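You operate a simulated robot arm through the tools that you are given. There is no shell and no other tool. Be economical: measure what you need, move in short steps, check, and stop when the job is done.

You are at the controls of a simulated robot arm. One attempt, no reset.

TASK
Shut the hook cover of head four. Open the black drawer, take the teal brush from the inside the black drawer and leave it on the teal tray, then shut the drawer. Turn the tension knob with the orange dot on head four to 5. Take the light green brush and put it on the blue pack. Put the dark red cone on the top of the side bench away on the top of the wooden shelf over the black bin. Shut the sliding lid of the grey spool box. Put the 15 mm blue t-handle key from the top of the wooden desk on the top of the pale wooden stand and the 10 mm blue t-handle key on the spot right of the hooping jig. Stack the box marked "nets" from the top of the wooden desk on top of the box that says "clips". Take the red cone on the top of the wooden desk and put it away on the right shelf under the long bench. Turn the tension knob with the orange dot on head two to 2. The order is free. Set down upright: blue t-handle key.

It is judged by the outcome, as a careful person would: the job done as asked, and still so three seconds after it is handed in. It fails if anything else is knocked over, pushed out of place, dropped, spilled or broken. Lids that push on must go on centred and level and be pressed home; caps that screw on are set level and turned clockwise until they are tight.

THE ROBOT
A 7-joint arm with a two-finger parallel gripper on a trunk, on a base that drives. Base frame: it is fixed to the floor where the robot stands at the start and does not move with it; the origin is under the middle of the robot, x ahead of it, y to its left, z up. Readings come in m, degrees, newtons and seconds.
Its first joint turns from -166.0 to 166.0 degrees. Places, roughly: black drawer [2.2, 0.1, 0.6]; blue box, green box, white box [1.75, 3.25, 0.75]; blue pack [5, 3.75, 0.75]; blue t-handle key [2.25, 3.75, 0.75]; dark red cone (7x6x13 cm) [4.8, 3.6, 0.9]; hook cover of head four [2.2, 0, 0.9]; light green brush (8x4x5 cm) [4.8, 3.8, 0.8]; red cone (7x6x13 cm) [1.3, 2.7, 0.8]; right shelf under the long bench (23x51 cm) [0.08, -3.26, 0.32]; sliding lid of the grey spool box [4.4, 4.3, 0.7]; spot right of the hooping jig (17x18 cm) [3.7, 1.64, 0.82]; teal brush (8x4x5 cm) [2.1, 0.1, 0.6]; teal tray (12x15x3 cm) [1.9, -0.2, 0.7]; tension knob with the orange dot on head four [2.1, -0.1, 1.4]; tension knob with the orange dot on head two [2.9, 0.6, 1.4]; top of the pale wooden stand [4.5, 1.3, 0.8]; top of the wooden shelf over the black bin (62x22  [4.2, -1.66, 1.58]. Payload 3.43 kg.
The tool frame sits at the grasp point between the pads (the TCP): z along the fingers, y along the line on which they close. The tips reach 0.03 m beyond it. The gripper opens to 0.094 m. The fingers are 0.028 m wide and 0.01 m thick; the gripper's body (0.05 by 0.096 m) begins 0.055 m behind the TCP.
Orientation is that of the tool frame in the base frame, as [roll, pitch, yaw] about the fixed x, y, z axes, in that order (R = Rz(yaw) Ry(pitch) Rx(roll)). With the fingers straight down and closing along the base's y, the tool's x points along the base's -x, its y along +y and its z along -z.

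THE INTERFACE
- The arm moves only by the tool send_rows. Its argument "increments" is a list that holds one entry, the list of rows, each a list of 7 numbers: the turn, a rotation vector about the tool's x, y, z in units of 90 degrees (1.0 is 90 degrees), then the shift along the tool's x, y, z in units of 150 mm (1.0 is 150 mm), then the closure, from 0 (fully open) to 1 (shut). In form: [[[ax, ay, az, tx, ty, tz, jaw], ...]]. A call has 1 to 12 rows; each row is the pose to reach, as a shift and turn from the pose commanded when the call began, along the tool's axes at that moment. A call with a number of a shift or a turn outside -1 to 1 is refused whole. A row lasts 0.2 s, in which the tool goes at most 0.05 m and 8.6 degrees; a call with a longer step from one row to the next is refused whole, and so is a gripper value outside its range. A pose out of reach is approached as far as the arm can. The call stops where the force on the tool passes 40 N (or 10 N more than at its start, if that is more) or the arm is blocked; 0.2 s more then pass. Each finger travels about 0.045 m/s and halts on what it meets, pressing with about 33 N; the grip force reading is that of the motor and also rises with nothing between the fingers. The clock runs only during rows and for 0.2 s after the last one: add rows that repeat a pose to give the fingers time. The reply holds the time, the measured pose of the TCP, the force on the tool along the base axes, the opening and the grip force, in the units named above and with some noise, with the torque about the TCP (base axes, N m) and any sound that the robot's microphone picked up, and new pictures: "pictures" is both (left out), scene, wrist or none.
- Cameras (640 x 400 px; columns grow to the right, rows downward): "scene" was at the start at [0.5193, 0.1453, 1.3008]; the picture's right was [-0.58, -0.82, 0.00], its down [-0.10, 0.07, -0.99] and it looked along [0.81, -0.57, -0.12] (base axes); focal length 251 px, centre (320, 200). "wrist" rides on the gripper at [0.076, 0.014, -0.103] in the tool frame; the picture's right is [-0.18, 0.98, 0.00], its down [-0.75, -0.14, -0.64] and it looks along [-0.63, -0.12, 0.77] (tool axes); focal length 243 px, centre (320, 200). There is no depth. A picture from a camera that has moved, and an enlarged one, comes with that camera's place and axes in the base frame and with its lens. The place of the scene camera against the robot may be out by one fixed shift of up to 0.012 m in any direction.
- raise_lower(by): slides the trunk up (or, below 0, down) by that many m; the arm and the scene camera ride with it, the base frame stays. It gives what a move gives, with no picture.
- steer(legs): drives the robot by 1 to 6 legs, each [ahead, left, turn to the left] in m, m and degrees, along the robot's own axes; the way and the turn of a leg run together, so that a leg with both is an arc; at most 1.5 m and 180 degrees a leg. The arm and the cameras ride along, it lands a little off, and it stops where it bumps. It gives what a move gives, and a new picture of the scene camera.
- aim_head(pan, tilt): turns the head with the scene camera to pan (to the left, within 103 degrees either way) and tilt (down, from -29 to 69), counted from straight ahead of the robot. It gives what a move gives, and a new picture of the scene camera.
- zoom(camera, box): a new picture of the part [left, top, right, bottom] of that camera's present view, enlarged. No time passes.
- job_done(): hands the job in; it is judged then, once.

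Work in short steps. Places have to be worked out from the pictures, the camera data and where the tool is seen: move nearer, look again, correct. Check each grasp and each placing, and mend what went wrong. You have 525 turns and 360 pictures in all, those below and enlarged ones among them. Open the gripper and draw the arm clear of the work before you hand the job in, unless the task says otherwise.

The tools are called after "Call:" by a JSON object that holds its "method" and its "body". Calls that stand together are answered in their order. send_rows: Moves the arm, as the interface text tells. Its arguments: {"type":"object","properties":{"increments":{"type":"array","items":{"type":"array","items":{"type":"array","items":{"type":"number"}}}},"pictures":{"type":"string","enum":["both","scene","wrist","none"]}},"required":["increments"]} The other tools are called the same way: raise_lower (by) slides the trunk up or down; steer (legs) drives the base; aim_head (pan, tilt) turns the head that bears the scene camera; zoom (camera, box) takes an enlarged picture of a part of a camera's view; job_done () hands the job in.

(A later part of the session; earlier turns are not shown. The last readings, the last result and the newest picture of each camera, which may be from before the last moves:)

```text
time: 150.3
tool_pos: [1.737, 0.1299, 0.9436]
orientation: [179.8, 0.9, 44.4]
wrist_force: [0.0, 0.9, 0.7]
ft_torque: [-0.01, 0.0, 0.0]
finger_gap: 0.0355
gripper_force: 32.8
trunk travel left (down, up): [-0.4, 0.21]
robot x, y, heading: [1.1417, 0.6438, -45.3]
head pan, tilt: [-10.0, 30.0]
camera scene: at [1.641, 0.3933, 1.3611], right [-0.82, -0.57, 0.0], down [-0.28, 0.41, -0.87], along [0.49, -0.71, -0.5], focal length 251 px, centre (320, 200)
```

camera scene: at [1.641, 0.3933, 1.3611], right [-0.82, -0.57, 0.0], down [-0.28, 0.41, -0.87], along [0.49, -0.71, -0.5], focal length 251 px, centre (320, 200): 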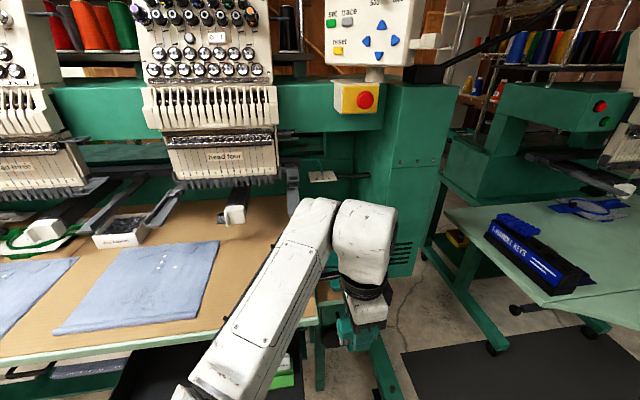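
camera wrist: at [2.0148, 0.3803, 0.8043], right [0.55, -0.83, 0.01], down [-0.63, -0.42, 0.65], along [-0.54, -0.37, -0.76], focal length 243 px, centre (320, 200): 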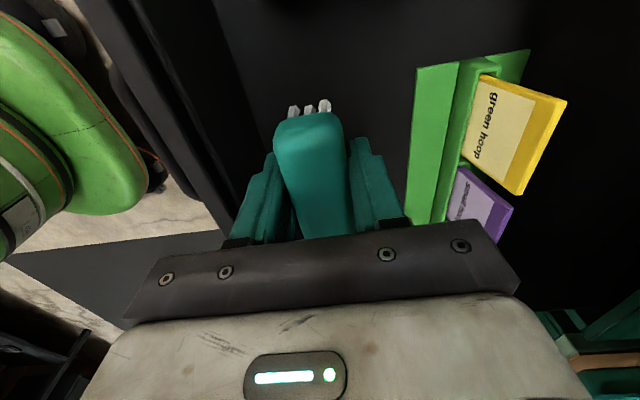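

Call:
{"method": "steer", "body": {"legs": [[0.15, 0, 0]]}}

Call:
{"method": "send_rows", "body": {"increments": [[[0, 0, 0, -0.1, 0.15, 0, 1], [0, 0, 0, -0.2, 0.3, 0, 1], [0, 0, 0, -0.3, 0.45, 0, 1], [0, 0, 0, -0.4, 0.45, 0, 1], [0, 0, 0, -0.5, 0.45, 0, 1]]], "pictures": "both"}}

```text
time: 151.6
tool_pos: [1.8437, 0.0251, 0.9425]
orientation: [179.8, 0.8, 44.5]
wrist_force: [-0.7, 1.2, -0.3]
ft_torque: [-0.02, 0.0, 0.04]
finger_gap: 0.0355
gripper_force: 32.9
trunk travel left (down, up): [-0.4, 0.21]
robot x, y, heading: [1.2477, 0.5364, -45.2]
head pan, tilt: [-10.0, 30.0]
camera scene: at [1.7474, 0.2876, 1.3612], right [-0.82, -0.57, 0.0], down [-0.28, 0.41, -0.87], along [0.49, -0.71, -0.5], focal length 251 px, centre (320, 200)
```

scene: 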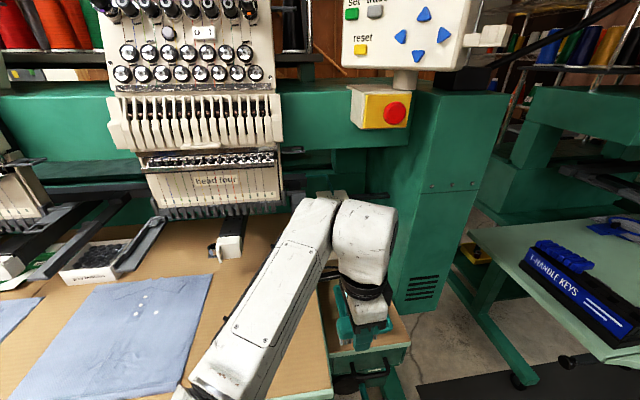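

```text
time: 152.8
tool_pos: [1.8382, -0.076, 0.9441]
orientation: [179.8, 0.9, 44.6]
wrist_force: [0.0, 0.4, -0.5]
ft_torque: [0.01, -0.03, -0.03]
finger_gap: 0.0356
gripper_force: 33.2
trunk travel left (down, up): [-0.4, 0.21]
robot x, y, heading: [1.2441, 0.5388, -45.2]
head pan, tilt: [-10.0, 30.0]
camera scene: at [1.7476, 0.2876, 1.3611], right [-0.82, -0.57, 0.0], down [-0.28, 0.41, -0.87], along [0.49, -0.71, -0.5], focal length 251 px, centre (320, 200)
camera wrist: at [1.9049, -0.0309, 1.0455], right [0.56, -0.83, 0.01], down [-0.63, -0.42, 0.65], along [-0.54, -0.37, -0.76], focal length 243 px, centre (320, 200)
```

scene: 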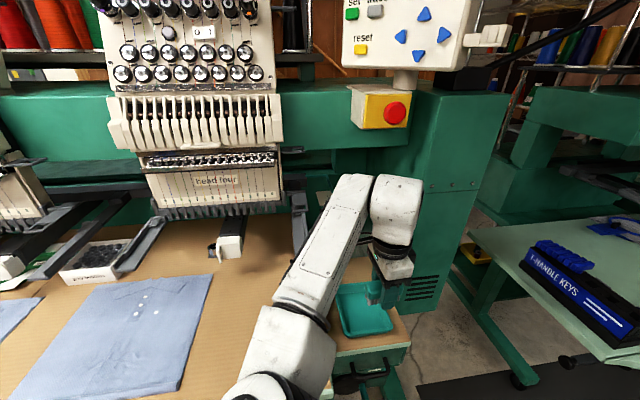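
wrist: 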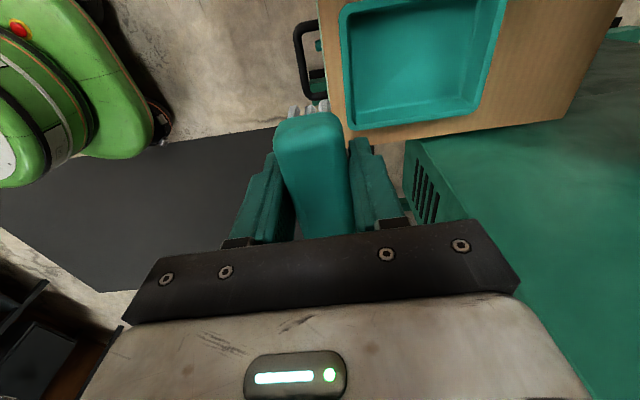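

Tray centre ≈(1.917,-0.153). Drive 6 cm closer and move over it, then look.

Call:
{"method": "steer", "body": {"legs": [[0.06, 0, 0]]}}

Call:
{"method": "send_rows", "body": {"increments": [[[0, 0, 0, 0, 0.15, 0.1, 1], [0, 0, 0, 0, 0.32, 0.2, 1], [0, 0, 0, 0, 0.32, 0.4, 1], [0, 0, 0, 0, 0.32, 0.5, 1], [0, 0, 0, 0, 0.32, 0.5, 1]]], "pictures": "both"}}

```text
time: 153.8
tool_pos: [1.8805, -0.1188, 0.9438]
orientation: [179.8, 0.9, 44.6]
wrist_force: [0.6, 0.3, -0.6]
ft_torque: [0.0, 0.03, -0.01]
finger_gap: 0.0358
gripper_force: 33.2
trunk travel left (down, up): [-0.4, 0.21]
robot x, y, heading: [1.2882, 0.4955, -45.5]
head pan, tilt: [-10.0, 30.0]
camera scene: at [1.7894, 0.2449, 1.3612], right [-0.82, -0.57, 0.0], down [-0.28, 0.41, -0.87], along [0.49, -0.71, -0.5], focal length 251 px, centre (320, 200)
```

scene: 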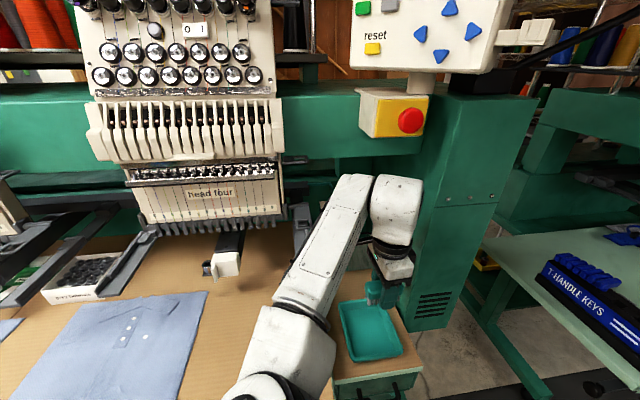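

```text
time: 155.0
tool_pos: [1.9137, -0.153, 0.8702]
orientation: [179.7, 0.9, 44.5]
wrist_force: [2.0, 0.4, 0.0]
ft_torque: [0.03, 0.02, 0.01]
finger_gap: 0.0356
gripper_force: 33.1
trunk travel left (down, up): [-0.4, 0.21]
robot x, y, heading: [1.2886, 0.4914, -45.3]
head pan, tilt: [-10.0, 30.0]
camera scene: at [1.7896, 0.2447, 1.3611], right [-0.82, -0.57, 0.0], down [-0.28, 0.41, -0.87], along [0.49, -0.71, -0.5], focal length 251 px, centre (320, 200)
camera wrist: at [1.9799, -0.1089, 0.9719], right [0.56, -0.83, 0.01], down [-0.63, -0.42, 0.65], along [-0.54, -0.37, -0.76], focal length 243 px, centre (320, 200)
```

scene: 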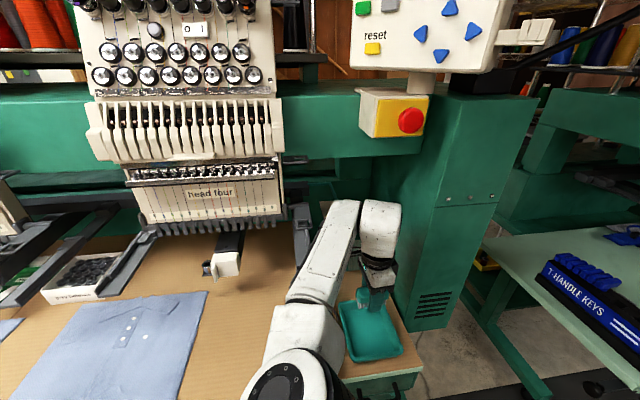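
wrist: 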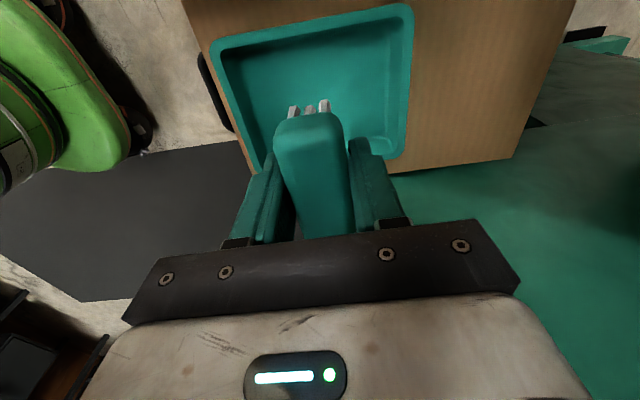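

Over the tray; shift 1 cm and lower gently until contact.

Call:
{"method": "send_rows", "body": {"increments": [[[0, 0, 0, 0.07, 0, 0.15, 1], [0, 0, 0, 0.07, 0, 0.3, 1], [0, 0, 0, 0.07, 0, 0.45, 1], [0, 0, 0, 0.07, 0, 0.52, 1], [0, 0, 0, 0.07, 0, 0.56, 1]]], "pictures": "wrist"}}

```text
time: 156.2
tool_pos: [1.92, -0.1491, 0.7855]
orientation: [179.8, 0.9, 44.6]
wrist_force: [-0.3, 0.7, -0.8]
ft_torque: [0.01, -0.01, -0.05]
finger_gap: 0.0353
gripper_force: 32.9
trunk travel left (down, up): [-0.4, 0.21]
robot x, y, heading: [1.2859, 0.494, -45.4]
head pan, tilt: [-10.0, 30.0]
camera wrist: at [1.9854, -0.103, 0.8867], right [0.56, -0.83, 0.01], down [-0.63, -0.42, 0.65], along [-0.54, -0.37, -0.76], focal length 243 px, centre (320, 200)
```

wrist: 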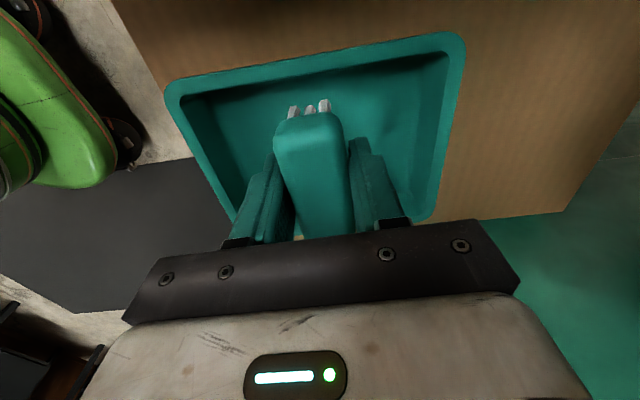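

Call:
{"method": "send_rows", "body": {"increments": [[[0, 0, 0, 0, 0, 0.03, 1], [0, 0, 0, 0, 0, 0.06, 1], [0, 0, 0, 0, 0, 0.09, 1], [0, 0, 0, 0, 0, 0.12, 1]]], "pictures": "none"}}

```text
time: 157.2
tool_pos: [1.9193, -0.149, 0.7677]
orientation: [179.8, 1.0, 44.5]
wrist_force: [0.2, -0.3, -2.0]
ft_torque: [0.0, -0.01, -0.02]
finger_gap: 0.0357
gripper_force: 32.9
trunk travel left (down, up): [-0.4, 0.21]
robot x, y, heading: [1.2875, 0.4922, -45.3]
head pan, tilt: [-10.0, 30.0]
```

Call:
{"method": "send_rows", "body": {"increments": [[[0, 0, 0, 0, 0, 0.02, 1], [0, 0, 0, 0, 0, 0.04, 1], [0, 0, 0, 0, 0, 0.06, 1], [0, 0, 0, 0, 0, 0.08, 1], [0, 0, 0, 0, 0, 0.1, 1], [0, 0, 0, 0, 0, 0.12, 1]]], "pictures": "wrist"}}

```text
time: 158.6
tool_pos: [1.9198, -0.1481, 0.754]
orientation: [179.5, 1.2, 44.7]
wrist_force: [-3.0, 1.5, 38.8]
ft_torque: [0.34, 0.24, 0.11]
finger_gap: 0.0358
gripper_force: 33.2
trunk travel left (down, up): [-0.4, 0.21]
robot x, y, heading: [1.2871, 0.4911, -45.2]
head pan, tilt: [-10.0, 30.0]
camera wrist: at [1.9859, -0.103, 0.8552], right [0.56, -0.83, 0.01], down [-0.63, -0.42, 0.66], along [-0.54, -0.37, -0.76], focal length 243 px, centre (320, 200)
```

wrist: 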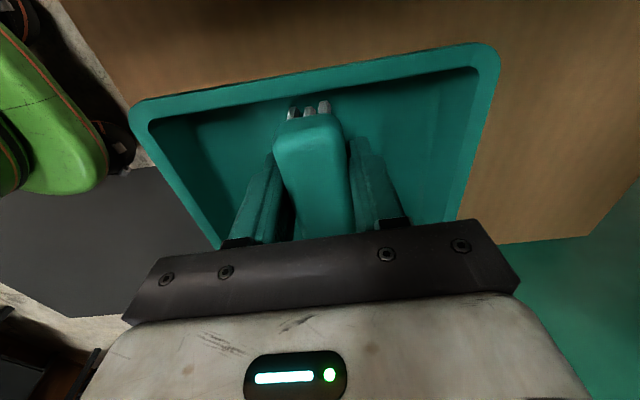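

Contact reached. Release and lift.

Call:
{"method": "send_rows", "body": {"increments": [[[0, 0, 0, 0, 0, -0.02, 1], [0, 0, 0, 0, 0, -0.02, 0.35], [0, 0, 0, 0, 0, -0.02, 0.35], [0, 0, 0, 0, 0, -0.02, 0.35], [0, 0, 0, 0, 0, -0.15, 0.35], [0, 0, 0, 0, 0, -0.4, 0.35], [0, 0, 0, 0, 0, -0.7, 0.35], [0, 0, 0, 0, 0, -1, 0.35]]], "pictures": "wrist"}}

```text
time: 160.4
tool_pos: [1.9212, -0.1457, 0.8995]
orientation: [179.8, 0.9, 44.6]
wrist_force: [0.3, 0.0, 0.3]
ft_torque: [-0.04, 0.02, 0.02]
finger_gap: 0.0612
gripper_force: 0.1
trunk travel left (down, up): [-0.4, 0.21]
robot x, y, heading: [1.287, 0.4944, -45.1]
head pan, tilt: [-10.0, 30.0]
camera wrist: at [1.9882, -0.0996, 1.0007], right [0.56, -0.83, 0.01], down [-0.63, -0.42, 0.65], along [-0.54, -0.37, -0.76], focal length 243 px, centre (320, 200)
```

wrist: 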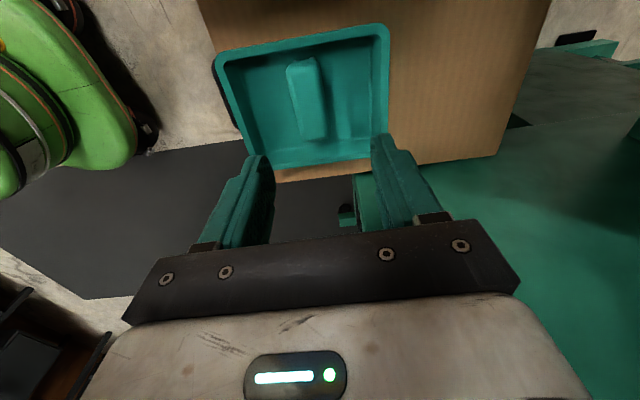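

The teal brush lies in the tray. Now go back to shut the drawer: retreat, shift left, and turn the tool horizontal.

Call:
{"method": "steer", "body": {"legs": [[-0.36, 0, 0], [0, 0.29, 0]]}}

Call:
{"method": "send_rows", "body": {"increments": [[[-0.09, 0, 0, 0, 0, 0, 1], [-0.18, 0, 0, 0, 0, 0, 1], [-0.27, 0, 0, 0, 0, 0, 1], [-0.36, 0, 0, 0, 0, 0, 1], [-0.45, 0, 0, 0, 0, 0, 1], [-0.54, 0, 0, 0, 0, 0, 1], [-0.63, 0, 0, 0, 0, 0, 1], [-0.72, 0, 0, 0, 0, 0, 1], [-0.81, 0, 0, 0, 0, 0, 1], [-0.9, 0, 0, 0, 0, 0, 1], [-0.99, 0, 0, 0, 0, 0, 1], [-1, 0, 0, 0, 0, 0, 1]]], "pictures": "scene"}}

```text
time: 164.3
tool_pos: [1.875, 0.3098, 0.8998]
orientation: [179.9, 1.0, 44.5]
wrist_force: [0.0, -0.1, 0.2]
ft_torque: [0.0, 0.02, -0.03]
finger_gap: 0.0614
gripper_force: 0.2
trunk travel left (down, up): [-0.4, 0.21]
robot x, y, heading: [1.2407, 0.9485, -45.4]
head pan, tilt: [-10.0, 30.0]
camera scene: at [1.7437, 0.7004, 1.3611], right [-0.82, -0.57, 0.0], down [-0.28, 0.41, -0.87], along [0.49, -0.71, -0.5], focal length 251 px, centre (320, 200)
```

scene: 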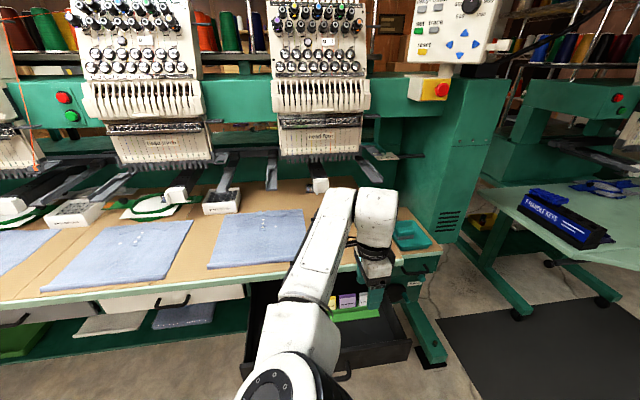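

```text
time: 166.9
tool_pos: [1.8749, 0.3093, 0.9006]
orientation: [89.7, 0.9, 44.3]
wrist_force: [-0.8, 0.2, 0.2]
ft_torque: [-0.01, 0.02, -0.02]
finger_gap: 0.0
gripper_force: 33.2
trunk travel left (down, up): [-0.4, 0.21]
robot x, y, heading: [1.2441, 0.95, -45.4]
head pan, tilt: [-10.0, 30.0]
camera scene: at [1.7436, 0.7005, 1.3612], right [-0.82, -0.57, 0.0], down [-0.28, 0.41, -0.87], along [0.49, -0.71, -0.5], focal length 251 px, centre (320, 200)
```

scene: 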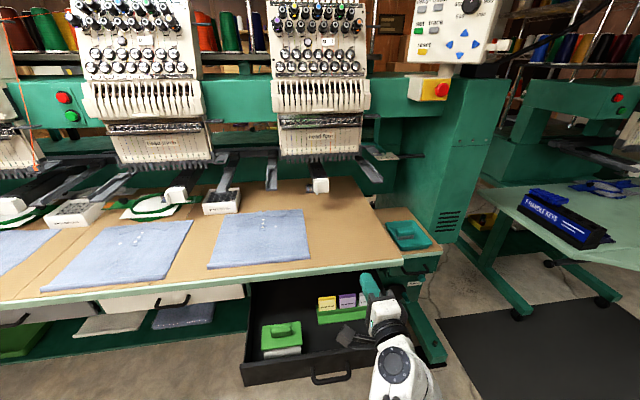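

Bar of the open drawer ≈(1.903,0.428,0.662). Move back, left and down in front of it.

Call:
{"method": "send_rows", "body": {"increments": [[[0, 0, 0, 0, 0, -0.3, 1], [0, 0, 0, 0, 0, -0.6, 1], [0, 0, 0, 0.2, 0, -0.85, 1], [0, 0, 0, 0.45, 0, -0.85, 1], [0, 0, 0, 0.69, 0, -0.85, 1], [0, 0, 0, 0.69, -0.3, -0.85, 1], [0, 0, 0, 0.69, -0.6, -0.85, 1], [0, 0, 0, 0.69, -0.9, -0.85, 1], [0, 0, 0, 0.69, -1, -0.85, 1]]], "pictures": "none"}}

Call:
{"method": "send_rows", "body": {"increments": [[[0, 0, 0, 0, -0.2, 0, 1], [0, 0, 0, 0, -0.4, 0, 1], [0, 0, 0, 0, -0.58, 0, 1], [0, 0, 0, 0, -0.58, 0, 1]]], "pictures": "both"}}

```text
time: 168.9
tool_pos: [1.8579, 0.4703, 0.7468]
orientation: [89.7, 0.9, 44.3]
wrist_force: [-0.5, 0.1, 0.6]
ft_torque: [0.01, -0.02, -0.01]
finger_gap: 0.0001
gripper_force: 32.6
trunk travel left (down, up): [-0.4, 0.21]
robot x, y, heading: [1.2422, 0.9491, -45.3]
head pan, tilt: [-10.0, 30.0]
```

```text
time: 169.9
tool_pos: [1.8565, 0.4706, 0.6605]
orientation: [89.8, 0.8, 44.4]
wrist_force: [0.0, 0.4, 0.4]
ft_torque: [-0.02, -0.04, 0.03]
finger_gap: 0.0
gripper_force: 32.6
trunk travel left (down, up): [-0.4, 0.21]
robot x, y, heading: [1.2428, 0.9538, -45.6]
head pan, tilt: [-10.0, 30.0]
camera scene: at [1.7436, 0.7005, 1.3612], right [-0.82, -0.57, 0.0], down [-0.28, 0.41, -0.87], along [0.49, -0.71, -0.5], focal length 251 px, centre (320, 200)
camera wrist: at [1.8396, 0.5974, 0.6723], right [-0.12, -0.11, 0.99], down [-0.99, -0.07, -0.13], along [0.09, -0.99, -0.1], focal length 243 px, centre (320, 200)
```

scene: 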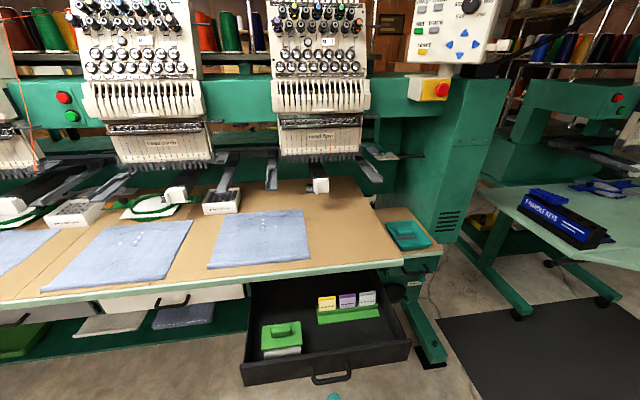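
wrist: 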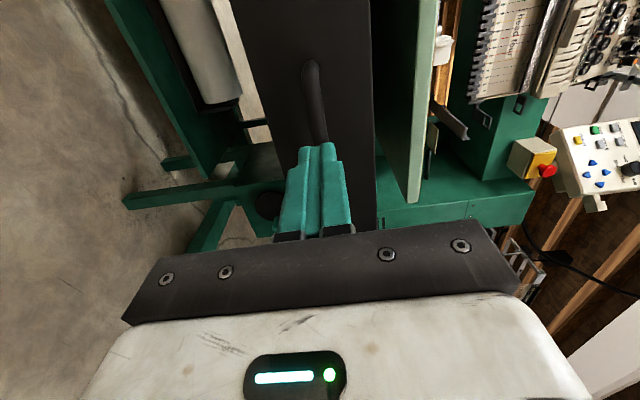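

Push the handle in 15 cm with the arm, then more.

Call:
{"method": "send_rows", "body": {"increments": [[[0, 0, 0, 0, 0, 0.1, 1], [0, 0, 0, 0, 0, 0.2, 1], [0, 0, 0, 0, 0, 0.3, 1], [0, 0, 0, 0, 0, 0.4, 1], [0, 0, 0, 0, 0, 0.5, 1], [0, 0, 0, 0, 0, 0.6, 1], [0, 0, 0, 0, 0, 0.7, 1], [0, 0, 0, 0, 0, 0.8, 1], [0, 0, 0, 0, 0, 0.9, 1], [0, 0, 0, 0, 0, 1, 1]]], "pictures": "none"}}

Call:
{"method": "steer", "body": {"legs": [[0.12, 0, 0]]}}

```text
time: 172.1
tool_pos: [1.9624, 0.3627, 0.6609]
orientation: [89.8, 0.9, 44.5]
wrist_force: [0.4, -1.0, 0.2]
ft_torque: [0.03, -0.01, 0.03]
finger_gap: 0.0001
gripper_force: 33.3
trunk travel left (down, up): [-0.4, 0.21]
robot x, y, heading: [1.2411, 0.9522, -45.4]
head pan, tilt: [-10.0, 30.0]
```

```text
time: 173.3
tool_pos: [2.0511, 0.2772, 0.6621]
orientation: [89.8, 0.9, 44.5]
wrist_force: [0.4, -0.3, -0.2]
ft_torque: [-0.03, 0.03, -0.02]
finger_gap: 0.0002
gripper_force: 32.8
trunk travel left (down, up): [-0.4, 0.21]
robot x, y, heading: [1.3297, 0.8644, -45.5]
head pan, tilt: [-10.0, 30.0]
camera scene: at [1.8299, 0.6143, 1.3612], right [-0.82, -0.57, 0.0], down [-0.28, 0.41, -0.87], along [0.49, -0.71, -0.5], focal length 251 px, centre (320, 200)
```

scene: 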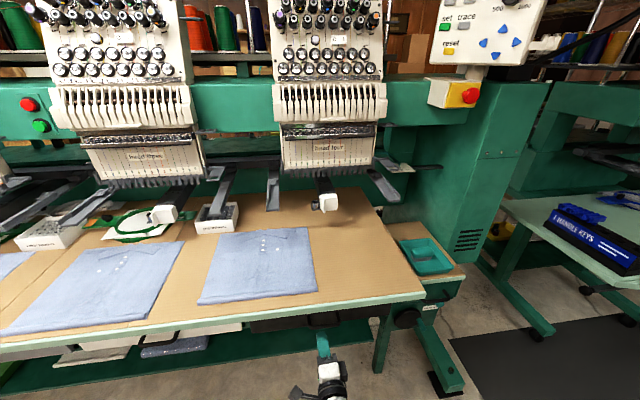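

Call:
{"method": "send_rows", "body": {"increments": [[[0, 0, 0, 0, 0, 0.05, 1], [0, 0, 0, 0, 0, 0.1, 1], [0, 0, 0, 0, 0, 0.15, 1], [0, 0, 0, 0, 0, 0.2, 1], [0, 0, 0, 0, 0, 0.25, 1], [0, 0, 0, 0, 0, 0.3, 1], [0, 0, 0, 0, 0, 0.35, 1]]], "pictures": "wrist"}}

```text
time: 174.5
tool_pos: [2.0734, 0.2555, 0.6597]
orientation: [89.9, 1.1, 44.5]
wrist_force: [-7.4, 8.3, 5.8]
ft_torque: [-0.16, -0.09, -0.19]
finger_gap: 0.0
gripper_force: 32.5
trunk travel left (down, up): [-0.4, 0.21]
robot x, y, heading: [1.3276, 0.8599, -45.4]
head pan, tilt: [-10.0, 30.0]
stopped in row 5: the force on the tool passed its limit at 52 N (the readings are from after the stop); the commanded pose is now the measured one
camera wrist: at [2.0558, 0.3821, 0.6725], right [-0.12, -0.11, 0.99], down [-0.99, -0.07, -0.13], along [0.09, -0.99, -0.1], focal length 243 px, centre (320, 200)
```

wrist: 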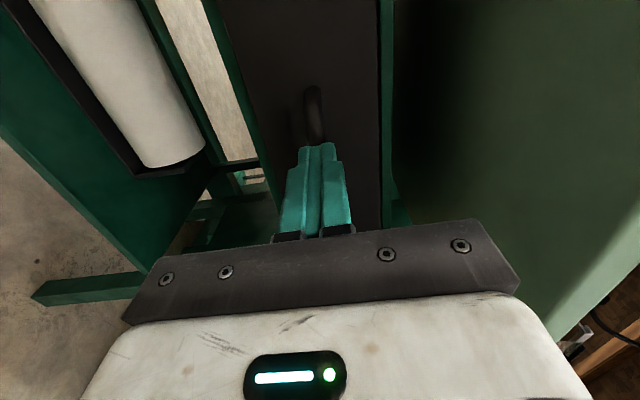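

Hard stop at the closed position. Back off and verify from a distance.

Call:
{"method": "steer", "body": {"legs": [[-0.45, 0, 0]]}}

Call:
{"method": "zoom", "body": {"camera": "scene", "box": [200, 180, 440, 330]}}

```text
time: 177.3
tool_pos: [1.7446, 0.5702, 0.6608]
orientation: [89.8, 1.0, 43.6]
wrist_force: [1.2, -1.0, -0.3]
ft_torque: [0.03, 0.03, -0.01]
finger_gap: 0.0002
gripper_force: 33.8
trunk travel left (down, up): [-0.4, 0.21]
robot x, y, heading: [1.0097, 1.1886, -46.6]
head pan, tilt: [-10.0, 30.0]
camera scene: at [1.5077, 0.9342, 1.3611], right [-0.83, -0.55, 0.0], down [-0.28, 0.42, -0.87], along [0.48, -0.72, -0.5], focal length 251 px, centre (320, 200)
```

scene: 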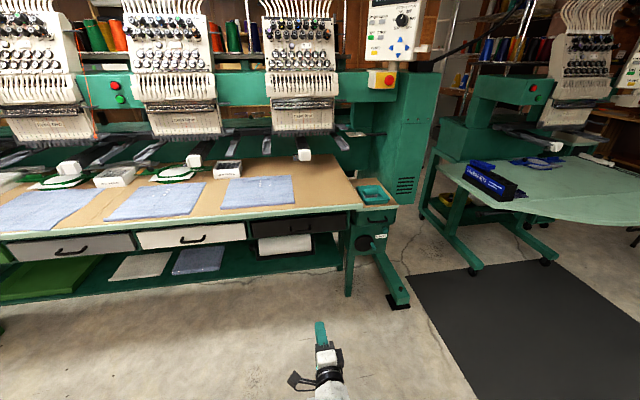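

```text
2.67 times, centred on (320, 255) of scene
camera zoom: at [1.5077, 0.9342, 1.3611], right [-0.83, -0.55, 0.0], down [-0.28, 0.42, -0.87], along [0.48, -0.72, -0.5], focal length 668 px, centre (320, 53)
```

zoom: 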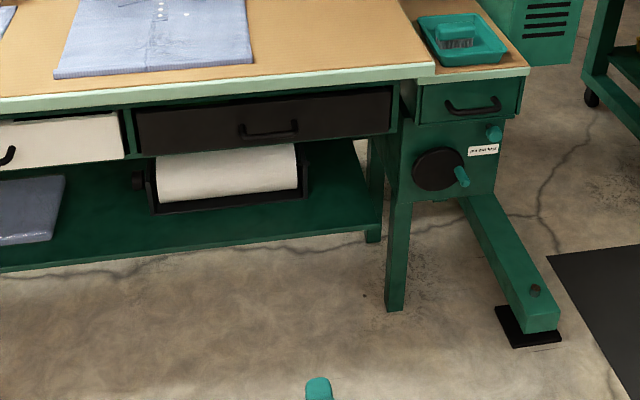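

Drawer is shut and the brush is in the tray. Next the wooden desk. Raise the arm, tool down, and turn around to face it.

Call:
{"method": "send_rows", "body": {"increments": [[[0.09, 0, 0, 0, 0.2, 0, 0.3], [0.18, 0, 0, 0, 0.4, 0, 0.3], [0.27, 0, 0, 0, 0.6, 0, 0.3], [0.36, 0, 0, 0, 0.8, 0, 0.3], [0.45, 0, 0, 0, 1, 0, 0.3], [0.54, 0, 0, 0, 1, 0, 0.3], [0.63, 0, 0, 0, 1, 0, 0.3], [0.72, 0, 0, 0, 1, 0, 0.3], [0.81, 0, 0, 0, 1, 0, 0.3], [0.9, 0, 0, 0, 1, 0, 0.3], [0.99, 0, 0, 0, 1, 0, 0.3], [1, 0, 0, 0, 1, 0, 0.3]]], "pictures": "none"}}

Call:
{"method": "send_rows", "body": {"increments": [[[0, 0, 0, 0, 0, -0.3, 0.3], [0, 0, 0, 0, 0, -0.6, 0.3], [0, 0, 0, 0, -0.2, -0.85, 0.3], [0, 0, 0, 0, -0.4, -1, 0.3], [0, 0, 0, 0, -0.6, -1, 0.3]]], "pictures": "none"}}

Call:
{"method": "steer", "body": {"legs": [[0, 0, 180], [0, -1.3, 0]]}}

```text
time: 179.9
tool_pos: [1.746, 0.5724, 0.8104]
orientation: [179.9, 1.0, 43.6]
wrist_force: [0.8, -0.3, 0.4]
ft_torque: [0.04, 0.02, -0.01]
finger_gap: 0.0658
gripper_force: 0.2
out of reach, approached as far as the arm can: row 1, 2, 3, 4, 5, 6
trunk travel left (down, up): [-0.4, 0.21]
robot x, y, heading: [1.0145, 1.1909, -46.3]
head pan, tilt: [-10.0, 30.0]
```

```text
time: 181.1
tool_pos: [1.6854, 0.6396, 0.9585]
orientation: [179.7, 1.0, 43.5]
wrist_force: [-0.7, -0.8, -0.7]
ft_torque: [-0.01, 0.03, -0.01]
finger_gap: 0.0657
gripper_force: 0.1
trunk travel left (down, up): [-0.4, 0.21]
robot x, y, heading: [1.0093, 1.191, -46.2]
head pan, tilt: [-10.0, 30.0]
```

```text
time: 194.8
tool_pos: [1.483, 2.6171, 0.9581]
orientation: [179.8, 1.1, -143.4]
wrist_force: [-0.3, -0.7, 0.2]
ft_torque: [0.03, -0.02, 0.03]
finger_gap: 0.0661
gripper_force: 0.0
trunk travel left (down, up): [-0.4, 0.21]
robot x, y, heading: [2.0896, 1.987, 126.8]
head pan, tilt: [-10.0, 30.0]
camera scene: at [1.6293, 2.3093, 1.3611], right [0.89, 0.45, 0.0], down [0.23, -0.45, -0.87], along [-0.39, 0.77, -0.5], focal length 251 px, centre (320, 200)
```

scene: 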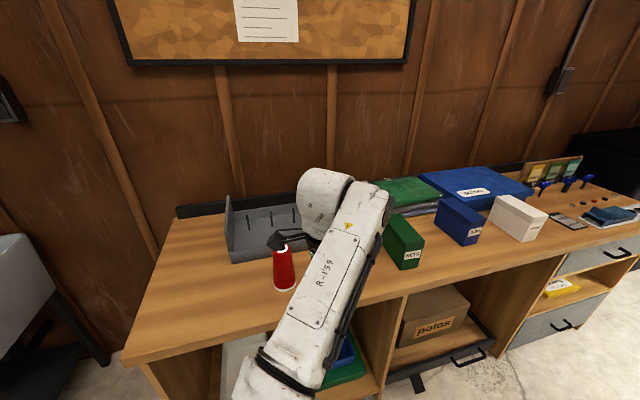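

The heading drifted to 127° and the arm is over the desk near the red cone. Back up 0.35 m, straighten, then look.

Call:
{"method": "steer", "body": {"legs": [[-0.35, 0, 0], [0, 0, 8]]}}

Call:
{"method": "aim_head", "body": {"pan": 5, "tilt": 22}}

Call:
{"method": "zoom", "body": {"camera": "scene", "box": [340, 120, 580, 270]}}

```text
time: 197.7
tool_pos: [1.6117, 2.243, 0.9579]
orientation: [179.8, 1.1, -135.2]
wrist_force: [-0.3, -0.1, -0.2]
ft_torque: [0.03, 0.01, 0.02]
finger_gap: 0.0656
gripper_force: 0.1
trunk travel left (down, up): [-0.4, 0.21]
robot x, y, heading: [2.3002, 1.7071, 134.9]
head pan, tilt: [-10.0, 30.0]
camera scene: at [1.7999, 1.9599, 1.3611], right [0.82, 0.57, 0.0], down [0.29, -0.41, -0.87], along [-0.5, 0.71, -0.5], focal length 251 px, centre (320, 200)
```

scene: 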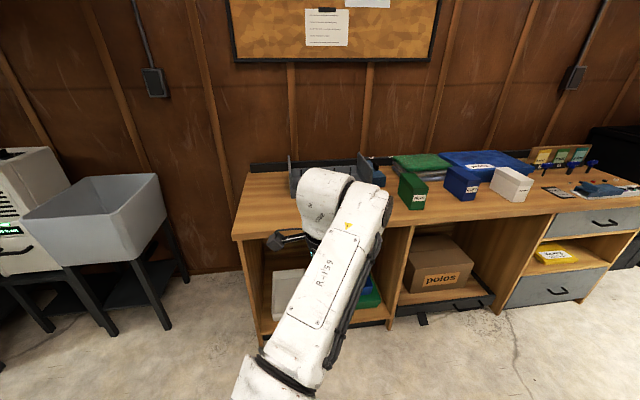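

```text
time: 198.5
tool_pos: [1.6113, 2.2446, 0.9583]
orientation: [179.8, 1.1, -135.2]
wrist_force: [0.0, 0.1, -0.8]
ft_torque: [0.04, 0.0, -0.01]
finger_gap: 0.0661
gripper_force: 0.1
trunk travel left (down, up): [-0.4, 0.21]
robot x, y, heading: [2.3038, 1.7038, 135.0]
head pan, tilt: [5.0, 22.0]
camera scene: at [1.7807, 1.9455, 1.3739], right [0.64, 0.76, 0.0], down [0.29, -0.24, -0.93], along [-0.71, 0.6, -0.38], focal length 251 px, centre (320, 200)
```

scene: 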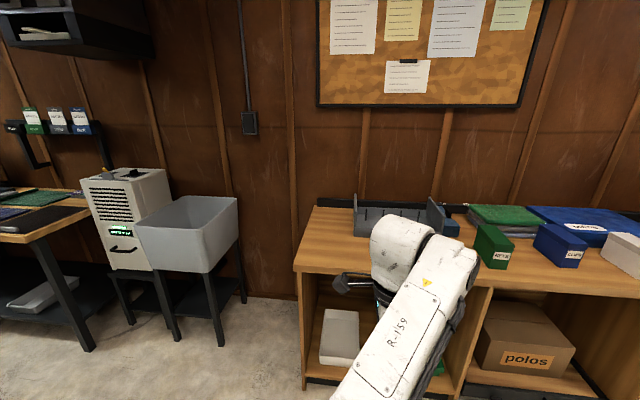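

```text
2.67 times, centred on (460, 195) of scene
camera zoom: at [1.7807, 1.9455, 1.3739], right [0.64, 0.76, 0.0], down [0.29, -0.24, -0.93], along [-0.71, 0.6, -0.38], focal length 668 px, centre (-53, 213)
```

zoom: 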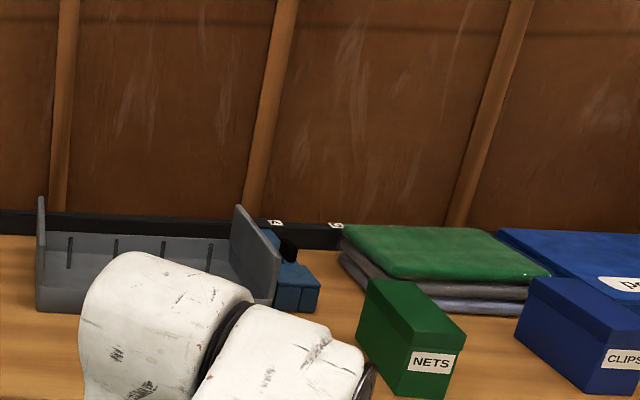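

NETS is the green box, CLIPS the blue. Raise the trunk, drive right 0.6 m, and look before approaching.

Call:
{"method": "raise_lower", "body": {"by": 0.2}}

Call:
{"method": "steer", "body": {"legs": [[0, -0.6, 0]]}}

Call:
{"method": "aim_head", "body": {"pan": 0, "tilt": 30}}

```text
time: 200.7
tool_pos: [1.6117, 2.2436, 1.159]
orientation: [179.8, 1.0, -135.2]
wrist_force: [-0.8, 0.1, -0.5]
ft_torque: [0.04, 0.03, -0.01]
finger_gap: 0.0655
gripper_force: 0.0
trunk travel left (down, up): [-0.6, 0.01]
robot x, y, heading: [2.2998, 1.7058, 135.2]
head pan, tilt: [5.0, 22.0]
```

```text
time: 204.1
tool_pos: [2.0473, 2.6761, 1.1596]
orientation: [179.8, 1.0, -135.3]
wrist_force: [0.4, -0.1, 0.1]
ft_torque: [0.03, 0.02, 0.0]
finger_gap: 0.066
gripper_force: 0.1
trunk travel left (down, up): [-0.6, 0.01]
robot x, y, heading: [2.7313, 2.1333, 134.7]
head pan, tilt: [5.0, 22.0]
camera scene: at [2.214, 2.377, 1.5739], right [0.65, 0.76, 0.0], down [0.29, -0.24, -0.93], along [-0.71, 0.6, -0.37], focal length 251 px, centre (320, 200)
```

scene: 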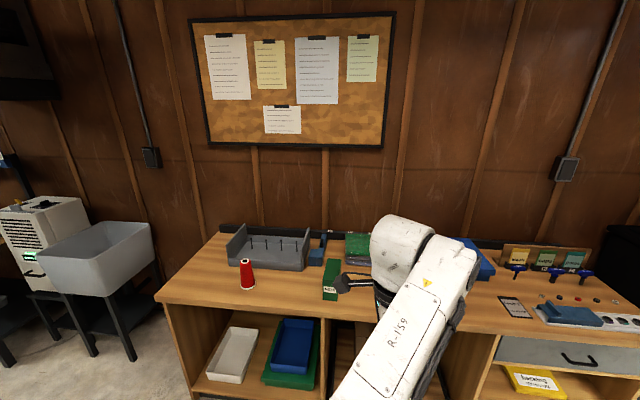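

```text
time: 204.8
tool_pos: [2.0465, 2.6758, 1.1581]
orientation: [179.7, 1.0, -135.4]
wrist_force: [-0.4, -0.1, -1.1]
ft_torque: [0.01, -0.01, -0.02]
finger_gap: 0.0658
gripper_force: 0.0
trunk travel left (down, up): [-0.6, 0.01]
robot x, y, heading: [2.7308, 2.1357, 134.8]
head pan, tilt: [0.0, 30.0]
camera scene: at [2.2212, 2.3813, 1.5611], right [0.71, 0.7, 0.0], down [0.35, -0.36, -0.87], along [-0.61, 0.62, -0.5], focal length 251 px, centre (320, 200)
```

scene: 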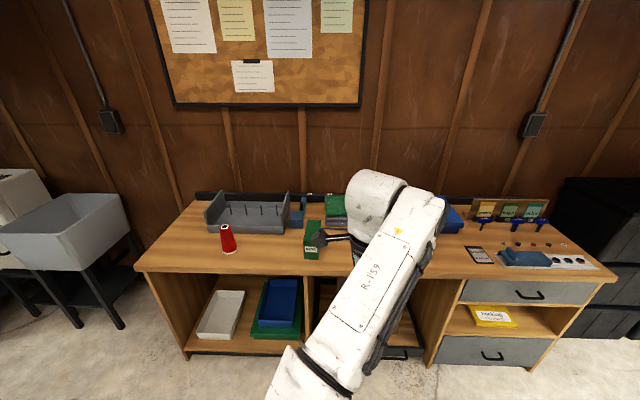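

Desk is square to heading 135°, top z≈0.75. The arm blocks the boxes; drive right 0.4 m to see them.

Call:
{"method": "steer", "body": {"legs": [[0, -0.4, 0]]}}

Call:
{"method": "zoom", "body": {"camera": "scene", "box": [150, 160, 390, 310]}}

```text
time: 207.3
tool_pos: [2.3285, 2.9549, 1.1591]
orientation: [179.8, 1.0, -135.6]
wrist_force: [-0.2, -0.1, -0.5]
ft_torque: [0.0, 0.0, 0.05]
finger_gap: 0.0658
gripper_force: 0.1
trunk travel left (down, up): [-0.6, 0.01]
robot x, y, heading: [3.0152, 2.4137, 134.3]
head pan, tilt: [0.0, 30.0]
camera scene: at [2.5029, 2.6599, 1.5611], right [0.71, 0.7, 0.0], down [0.35, -0.36, -0.87], along [-0.61, 0.62, -0.5], focal length 251 px, centre (320, 200)
```

scene: 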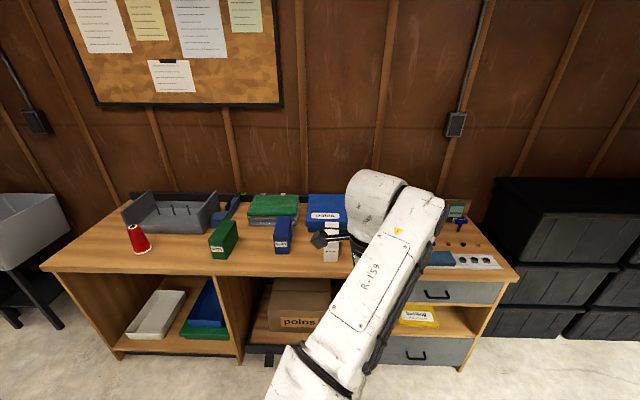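

```text
2.67 times, centred on (270, 235) of scene
camera zoom: at [2.5029, 2.6599, 1.5611], right [0.71, 0.7, 0.0], down [0.35, -0.36, -0.87], along [-0.61, 0.62, -0.5], focal length 668 px, centre (453, 107)
```

zoom: 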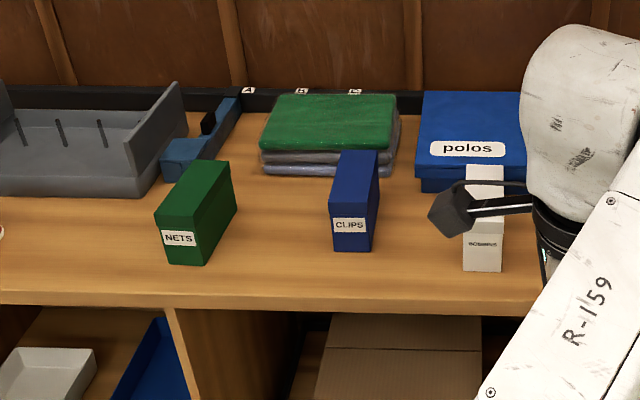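

NETS front at ≈(1.57,2.95), CLIPS ≈(1.76,3.16), boxes ≈0.066 m wide, 0.18 long, 0.085 tall. I turn the gripper −90° (closing sideways), drive left 0.5 and forward 0.4.

Call:
{"method": "send_rows", "body": {"increments": [[[0, 0, -0.091, 0, 0, 0, 0], [0, 0, -0.182, 0, 0, 0, 0], [0, 0, -0.273, 0, 0, 0, 0], [0, 0, -0.364, 0, 0, 0, 0], [0, 0, -0.455, 0, 0, 0, 0], [0, 0, -0.546, 0, 0, 0, 0], [0, 0, -0.637, 0, 0, 0, 0], [0, 0, -0.728, 0, 0, 0, 0], [0, 0, -0.819, 0, 0, 0, 0], [0, 0, -0.91, 0, 0, 0, 0], [0, 0, -1, 0, 0, 0, 0]]], "pictures": "none"}}

Call:
{"method": "steer", "body": {"legs": [[0, 0.5, 0], [0.4, 0, 0]]}}

Call:
{"method": "send_rows", "body": {"increments": [[[0, 0, 0, 0, 0, 0, 0]]], "pictures": "wrist"}}

```text
time: 209.7
tool_pos: [2.2114, 2.959, 1.0928]
orientation: [-177.4, 0.1, -48.5]
wrist_force: [0.5, 1.1, -0.4]
ft_torque: [-0.02, 0.02, 0.0]
finger_gap: 0.0941
gripper_force: 0.1
out of reach, approached as far as the arm can: row 6, 7, 8, 9, 10, 11
trunk travel left (down, up): [-0.6, 0.01]
robot x, y, heading: [3.0123, 2.4146, 134.5]
head pan, tilt: [0.0, 30.0]
```

```text
time: 214.8
tool_pos: [1.5675, 2.9006, 1.0928]
orientation: [-177.5, 0.0, -48.8]
wrist_force: [-0.3, 0.2, 0.5]
ft_torque: [0.0, -0.01, 0.01]
finger_gap: 0.094
gripper_force: 0.0
trunk travel left (down, up): [-0.6, 0.01]
robot x, y, heading: [2.3688, 2.3535, 134.4]
head pan, tilt: [0.0, 30.0]
camera scene: at [1.8596, 2.6014, 1.5611], right [0.72, 0.7, 0.0], down [0.35, -0.36, -0.87], along [-0.61, 0.62, -0.5], focal length 251 px, centre (320, 200)
```

scene: 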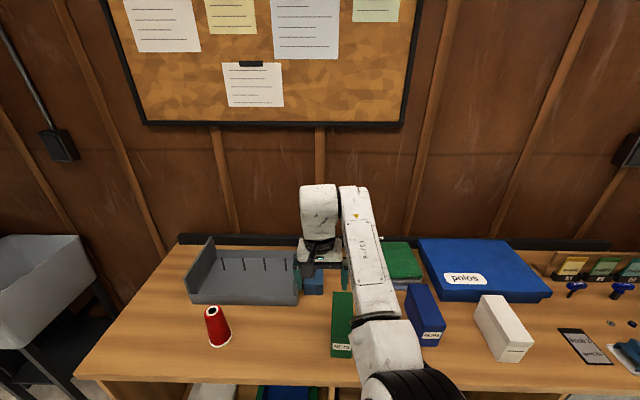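

```text
time: 215.2
tool_pos: [1.5688, 2.9016, 1.094]
orientation: [-177.4, 0.0, -48.7]
wrist_force: [0.0, 0.3, 0.2]
ft_torque: [-0.03, -0.03, 0.0]
finger_gap: 0.094
gripper_force: 0.0
trunk travel left (down, up): [-0.6, 0.01]
robot x, y, heading: [2.3696, 2.3565, 134.4]
head pan, tilt: [0.0, 30.0]
camera wrist: at [1.6047, 2.8315, 1.1951], right [-0.86, -0.51, -0.04], down [-0.41, 0.64, 0.65], along [-0.3, 0.58, -0.76], focal length 243 px, centre (320, 200)
```

wrist: 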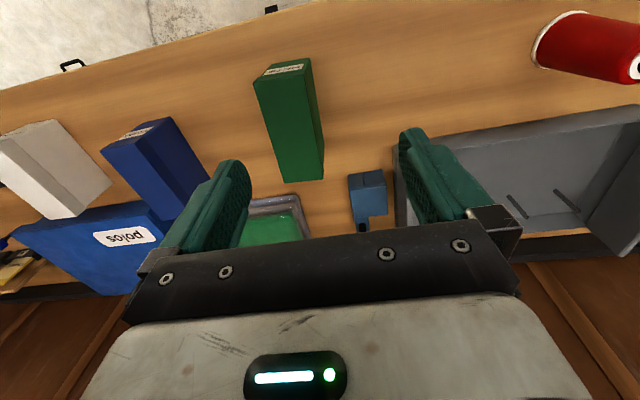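

Orientation is nearly right. NETS centre ≈(1.565,3.004). Drive forward 0.12 and right 0.07, then correct yaw and pull back 4 cm with the arm.

Call:
{"method": "steer", "body": {"legs": [[0.12, -0.07, 0]]}}

Call:
{"method": "send_rows", "body": {"increments": [[[-0.029, 0, -0.034, 0.15, 0, 0, 0], [-0.029, 0, -0.034, 0.29, 0, 0.2, 0], [-0.029, 0, -0.034, 0.29, 0, 0.4, 0], [-0.029, 0, -0.034, 0.29, 0, 0.4, 0]]], "pictures": "wrist"}}

```text
time: 216.5
tool_pos: [1.5318, 3.0351, 1.0947]
orientation: [-177.4, -0.1, -48.8]
wrist_force: [-0.7, -0.3, -0.5]
ft_torque: [0.0, 0.03, 0.0]
finger_gap: 0.094
gripper_force: 0.0
trunk travel left (down, up): [-0.6, 0.01]
robot x, y, heading: [2.3329, 2.4885, 134.6]
head pan, tilt: [0.0, 30.0]
camera scene: at [1.8244, 2.7358, 1.5611], right [0.71, 0.7, 0.0], down [0.35, -0.36, -0.87], along [-0.61, 0.62, -0.5], focal length 251 px, centre (320, 200)
```

scene: 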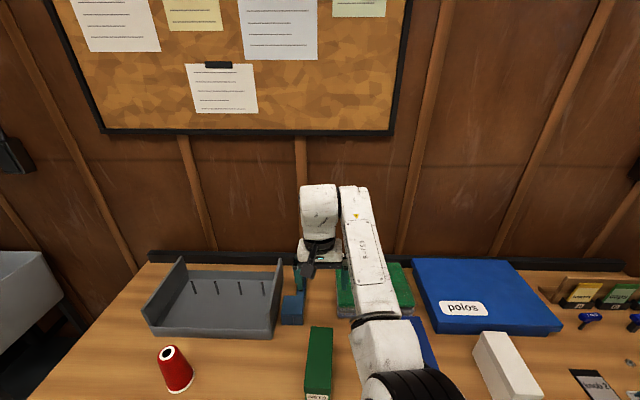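

```text
time: 217.5
tool_pos: [1.5363, 2.9874, 1.0319]
orientation: [-179.2, 0.0, -46.9]
wrist_force: [0.1, -0.1, -0.1]
ft_torque: [0.0, 0.0, -0.01]
finger_gap: 0.094
gripper_force: 0.0
out of reach, approached as far as the arm can: row 1, 2, 3, 4
trunk travel left (down, up): [-0.6, 0.01]
robot x, y, heading: [2.3341, 2.4864, 134.5]
head pan, tilt: [0.0, 30.0]
camera wrist: at [1.5775, 2.9216, 1.1336], right [-0.84, -0.54, -0.01], down [-0.42, 0.64, 0.64], along [-0.34, 0.55, -0.77], focal length 243 px, centre (320, 200)
```

wrist: 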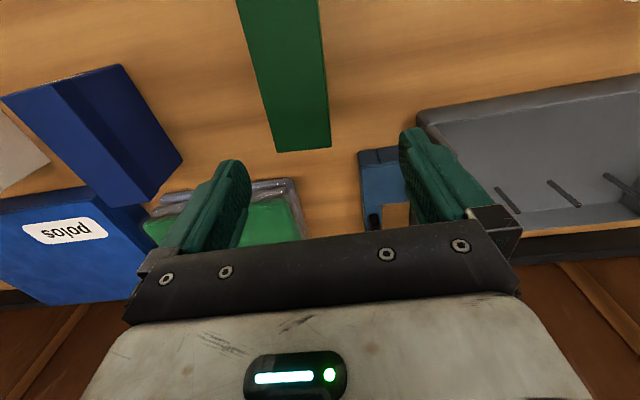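

Lowering should ease the reach. Shift right 3.3 cm and descend to z≈0.92, then check.

Call:
{"method": "send_rows", "body": {"increments": [[[0, 0, -0.015, 0.03, -0.12, 0.15, 0], [0, 0, -0.015, 0.05, -0.22, 0.3, 0], [0, 0, -0.015, 0.05, -0.22, 0.5, 0], [0, 0, -0.015, 0.05, -0.22, 0.75, 0], [0, 0, -0.015, 0.05, -0.22, 0.75, 0]]], "pictures": "wrist"}}

```text
time: 218.7
tool_pos: [1.5385, 2.9965, 0.9144]
orientation: [-179.2, -0.1, -45.1]
wrist_force: [3.1, -2.3, 12.0]
ft_torque: [0.37, -0.42, -0.13]
finger_gap: 0.0938
gripper_force: 0.0
out of reach, approached as far as the arm can: row 1, 2, 3, 4, 5
trunk travel left (down, up): [-0.6, 0.01]
robot x, y, heading: [2.3331, 2.4853, 134.5]
head pan, tilt: [0.0, 30.0]
camera wrist: at [1.5817, 2.9316, 1.0167], right [-0.83, -0.56, -0.01], down [-0.44, 0.63, 0.64], along [-0.35, 0.54, -0.77], focal length 243 px, centre (320, 200)
```

wrist: 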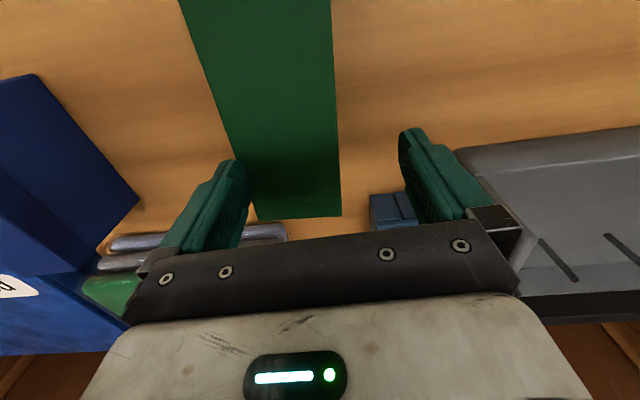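

A finger touches the box top: I'm off laterally. Raise, and use the base for the lateral correction.

Call:
{"method": "send_rows", "body": {"increments": [[[0, 0, 0, 0, 0, -0.15, 0], [0, 0, 0, 0, 0, -0.3, 0], [0, 0, 0, 0, 0, -0.4, 0]]], "pictures": "wrist"}}

```text
time: 219.5
tool_pos: [1.5234, 2.9882, 0.9692]
orientation: [-179.5, 0.0, -44.8]
wrist_force: [0.5, 0.2, -0.6]
ft_torque: [0.01, 0.04, 0.0]
finger_gap: 0.0938
gripper_force: 0.1
out of reach, approached as far as the arm can: row 1, 2, 3
trunk travel left (down, up): [-0.6, 0.01]
robot x, y, heading: [2.3346, 2.4918, 134.3]
head pan, tilt: [0.0, 30.0]
camera wrist: at [1.5674, 2.9245, 1.0717], right [-0.82, -0.57, -0.01], down [-0.44, 0.63, 0.64], along [-0.36, 0.53, -0.77], focal length 243 px, centre (320, 200)
```

wrist: 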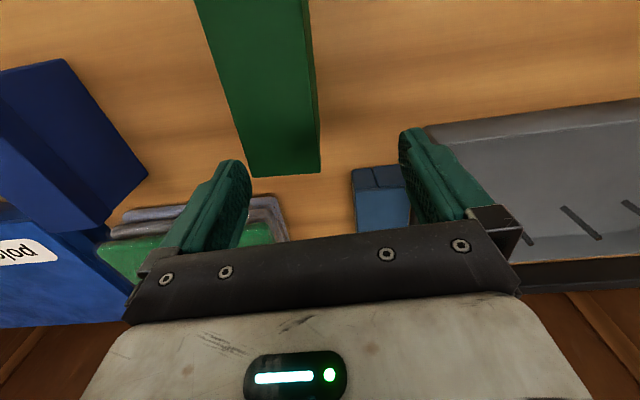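

A wrist joint seems at its limit in this yaw. Back off and turn the gripper to the opposite yaw (camera forward) instead.

Call:
{"method": "steer", "body": {"legs": [[-0.35, 0, 0]]}}

Call:
{"method": "send_rows", "body": {"increments": [[[0, 0, 0.09, 0, 0, -0.1, 0], [0, 0, 0.18, 0, 0, -0.2, 0], [0, 0, 0.27, 0, 0, -0.3, 0], [0, 0, 0.36, 0, 0, -0.4, 0], [0, 0, 0.45, 0, 0, -0.5, 0], [0, 0, 0.54, 0, 0, -0.6, 0], [0, 0, 0.63, 0, 0, -0.7, 0], [0, 0, 0.72, 0, 0, -0.8, 0], [0, 0, 0.81, 0, 0, -0.8, 0], [0, 0, 0.9, 0, 0, -0.8, 0], [0, 0, 0.99, 0, 0, -0.8, 0], [0, 0, 1, 0, 0, -0.8, 0]]], "pictures": "none"}}

Call:
{"method": "send_rows", "body": {"increments": [[[0, 0, 0.09, 0, 0, 0, 0], [0, 0, 0.18, 0, 0, 0, 0], [0, 0, 0.27, 0, 0, 0, 0], [0, 0, 0.36, 0, 0, 0, 0], [0, 0, 0.45, 0, 0, 0, 0], [0, 0, 0.54, 0, 0, 0, 0], [0, 0, 0.63, 0, 0, 0, 0], [0, 0, 0.72, 0, 0, 0, 0], [0, 0, 0.81, 0, 0, 0, 0], [0, 0, 0.9, 0, 0, 0, 0], [0, 0, 0.99, 0, 0, 0, 0], [0, 0, 1, 0, 0, 0, 0]]], "pictures": "none"}}

```text
time: 221.7
tool_pos: [1.763, 2.7464, 0.9692]
orientation: [-179.5, 0.0, -45.1]
wrist_force: [-0.1, 0.9, -0.4]
ft_torque: [0.04, 0.0, -0.03]
finger_gap: 0.094
gripper_force: 0.0
trunk travel left (down, up): [-0.6, 0.01]
robot x, y, heading: [2.575, 2.2487, 134.5]
head pan, tilt: [0.0, 30.0]
camera scene: at [2.0643, 2.4927, 1.5611], right [0.71, 0.7, 0.0], down [0.35, -0.36, -0.87], along [-0.61, 0.62, -0.5], focal length 251 px, centre (320, 200)
```

scene: 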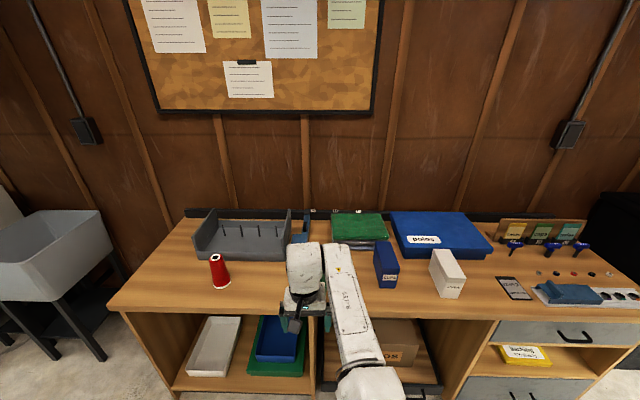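

```text
time: 224.3
tool_pos: [1.7629, 2.7467, 1.0912]
orientation: [-179.9, 0.5, -135.2]
wrist_force: [-0.3, -0.5, -0.2]
ft_torque: [-0.02, 0.01, 0.0]
finger_gap: 0.094
gripper_force: 0.0
trunk travel left (down, up): [-0.6, 0.01]
robot x, y, heading: [2.5743, 2.2465, 134.2]
head pan, tilt: [0.0, 30.0]
```

```text
time: 226.9
tool_pos: [1.7641, 2.7464, 1.0891]
orientation: [179.5, 0.1, 134.7]
wrist_force: [0.1, 0.5, 0.4]
ft_torque: [0.01, 0.02, -0.01]
finger_gap: 0.0941
gripper_force: 0.1
trunk travel left (down, up): [-0.6, 0.01]
robot x, y, heading: [2.5743, 2.2511, 134.4]
head pan, tilt: [0.0, 30.0]
```

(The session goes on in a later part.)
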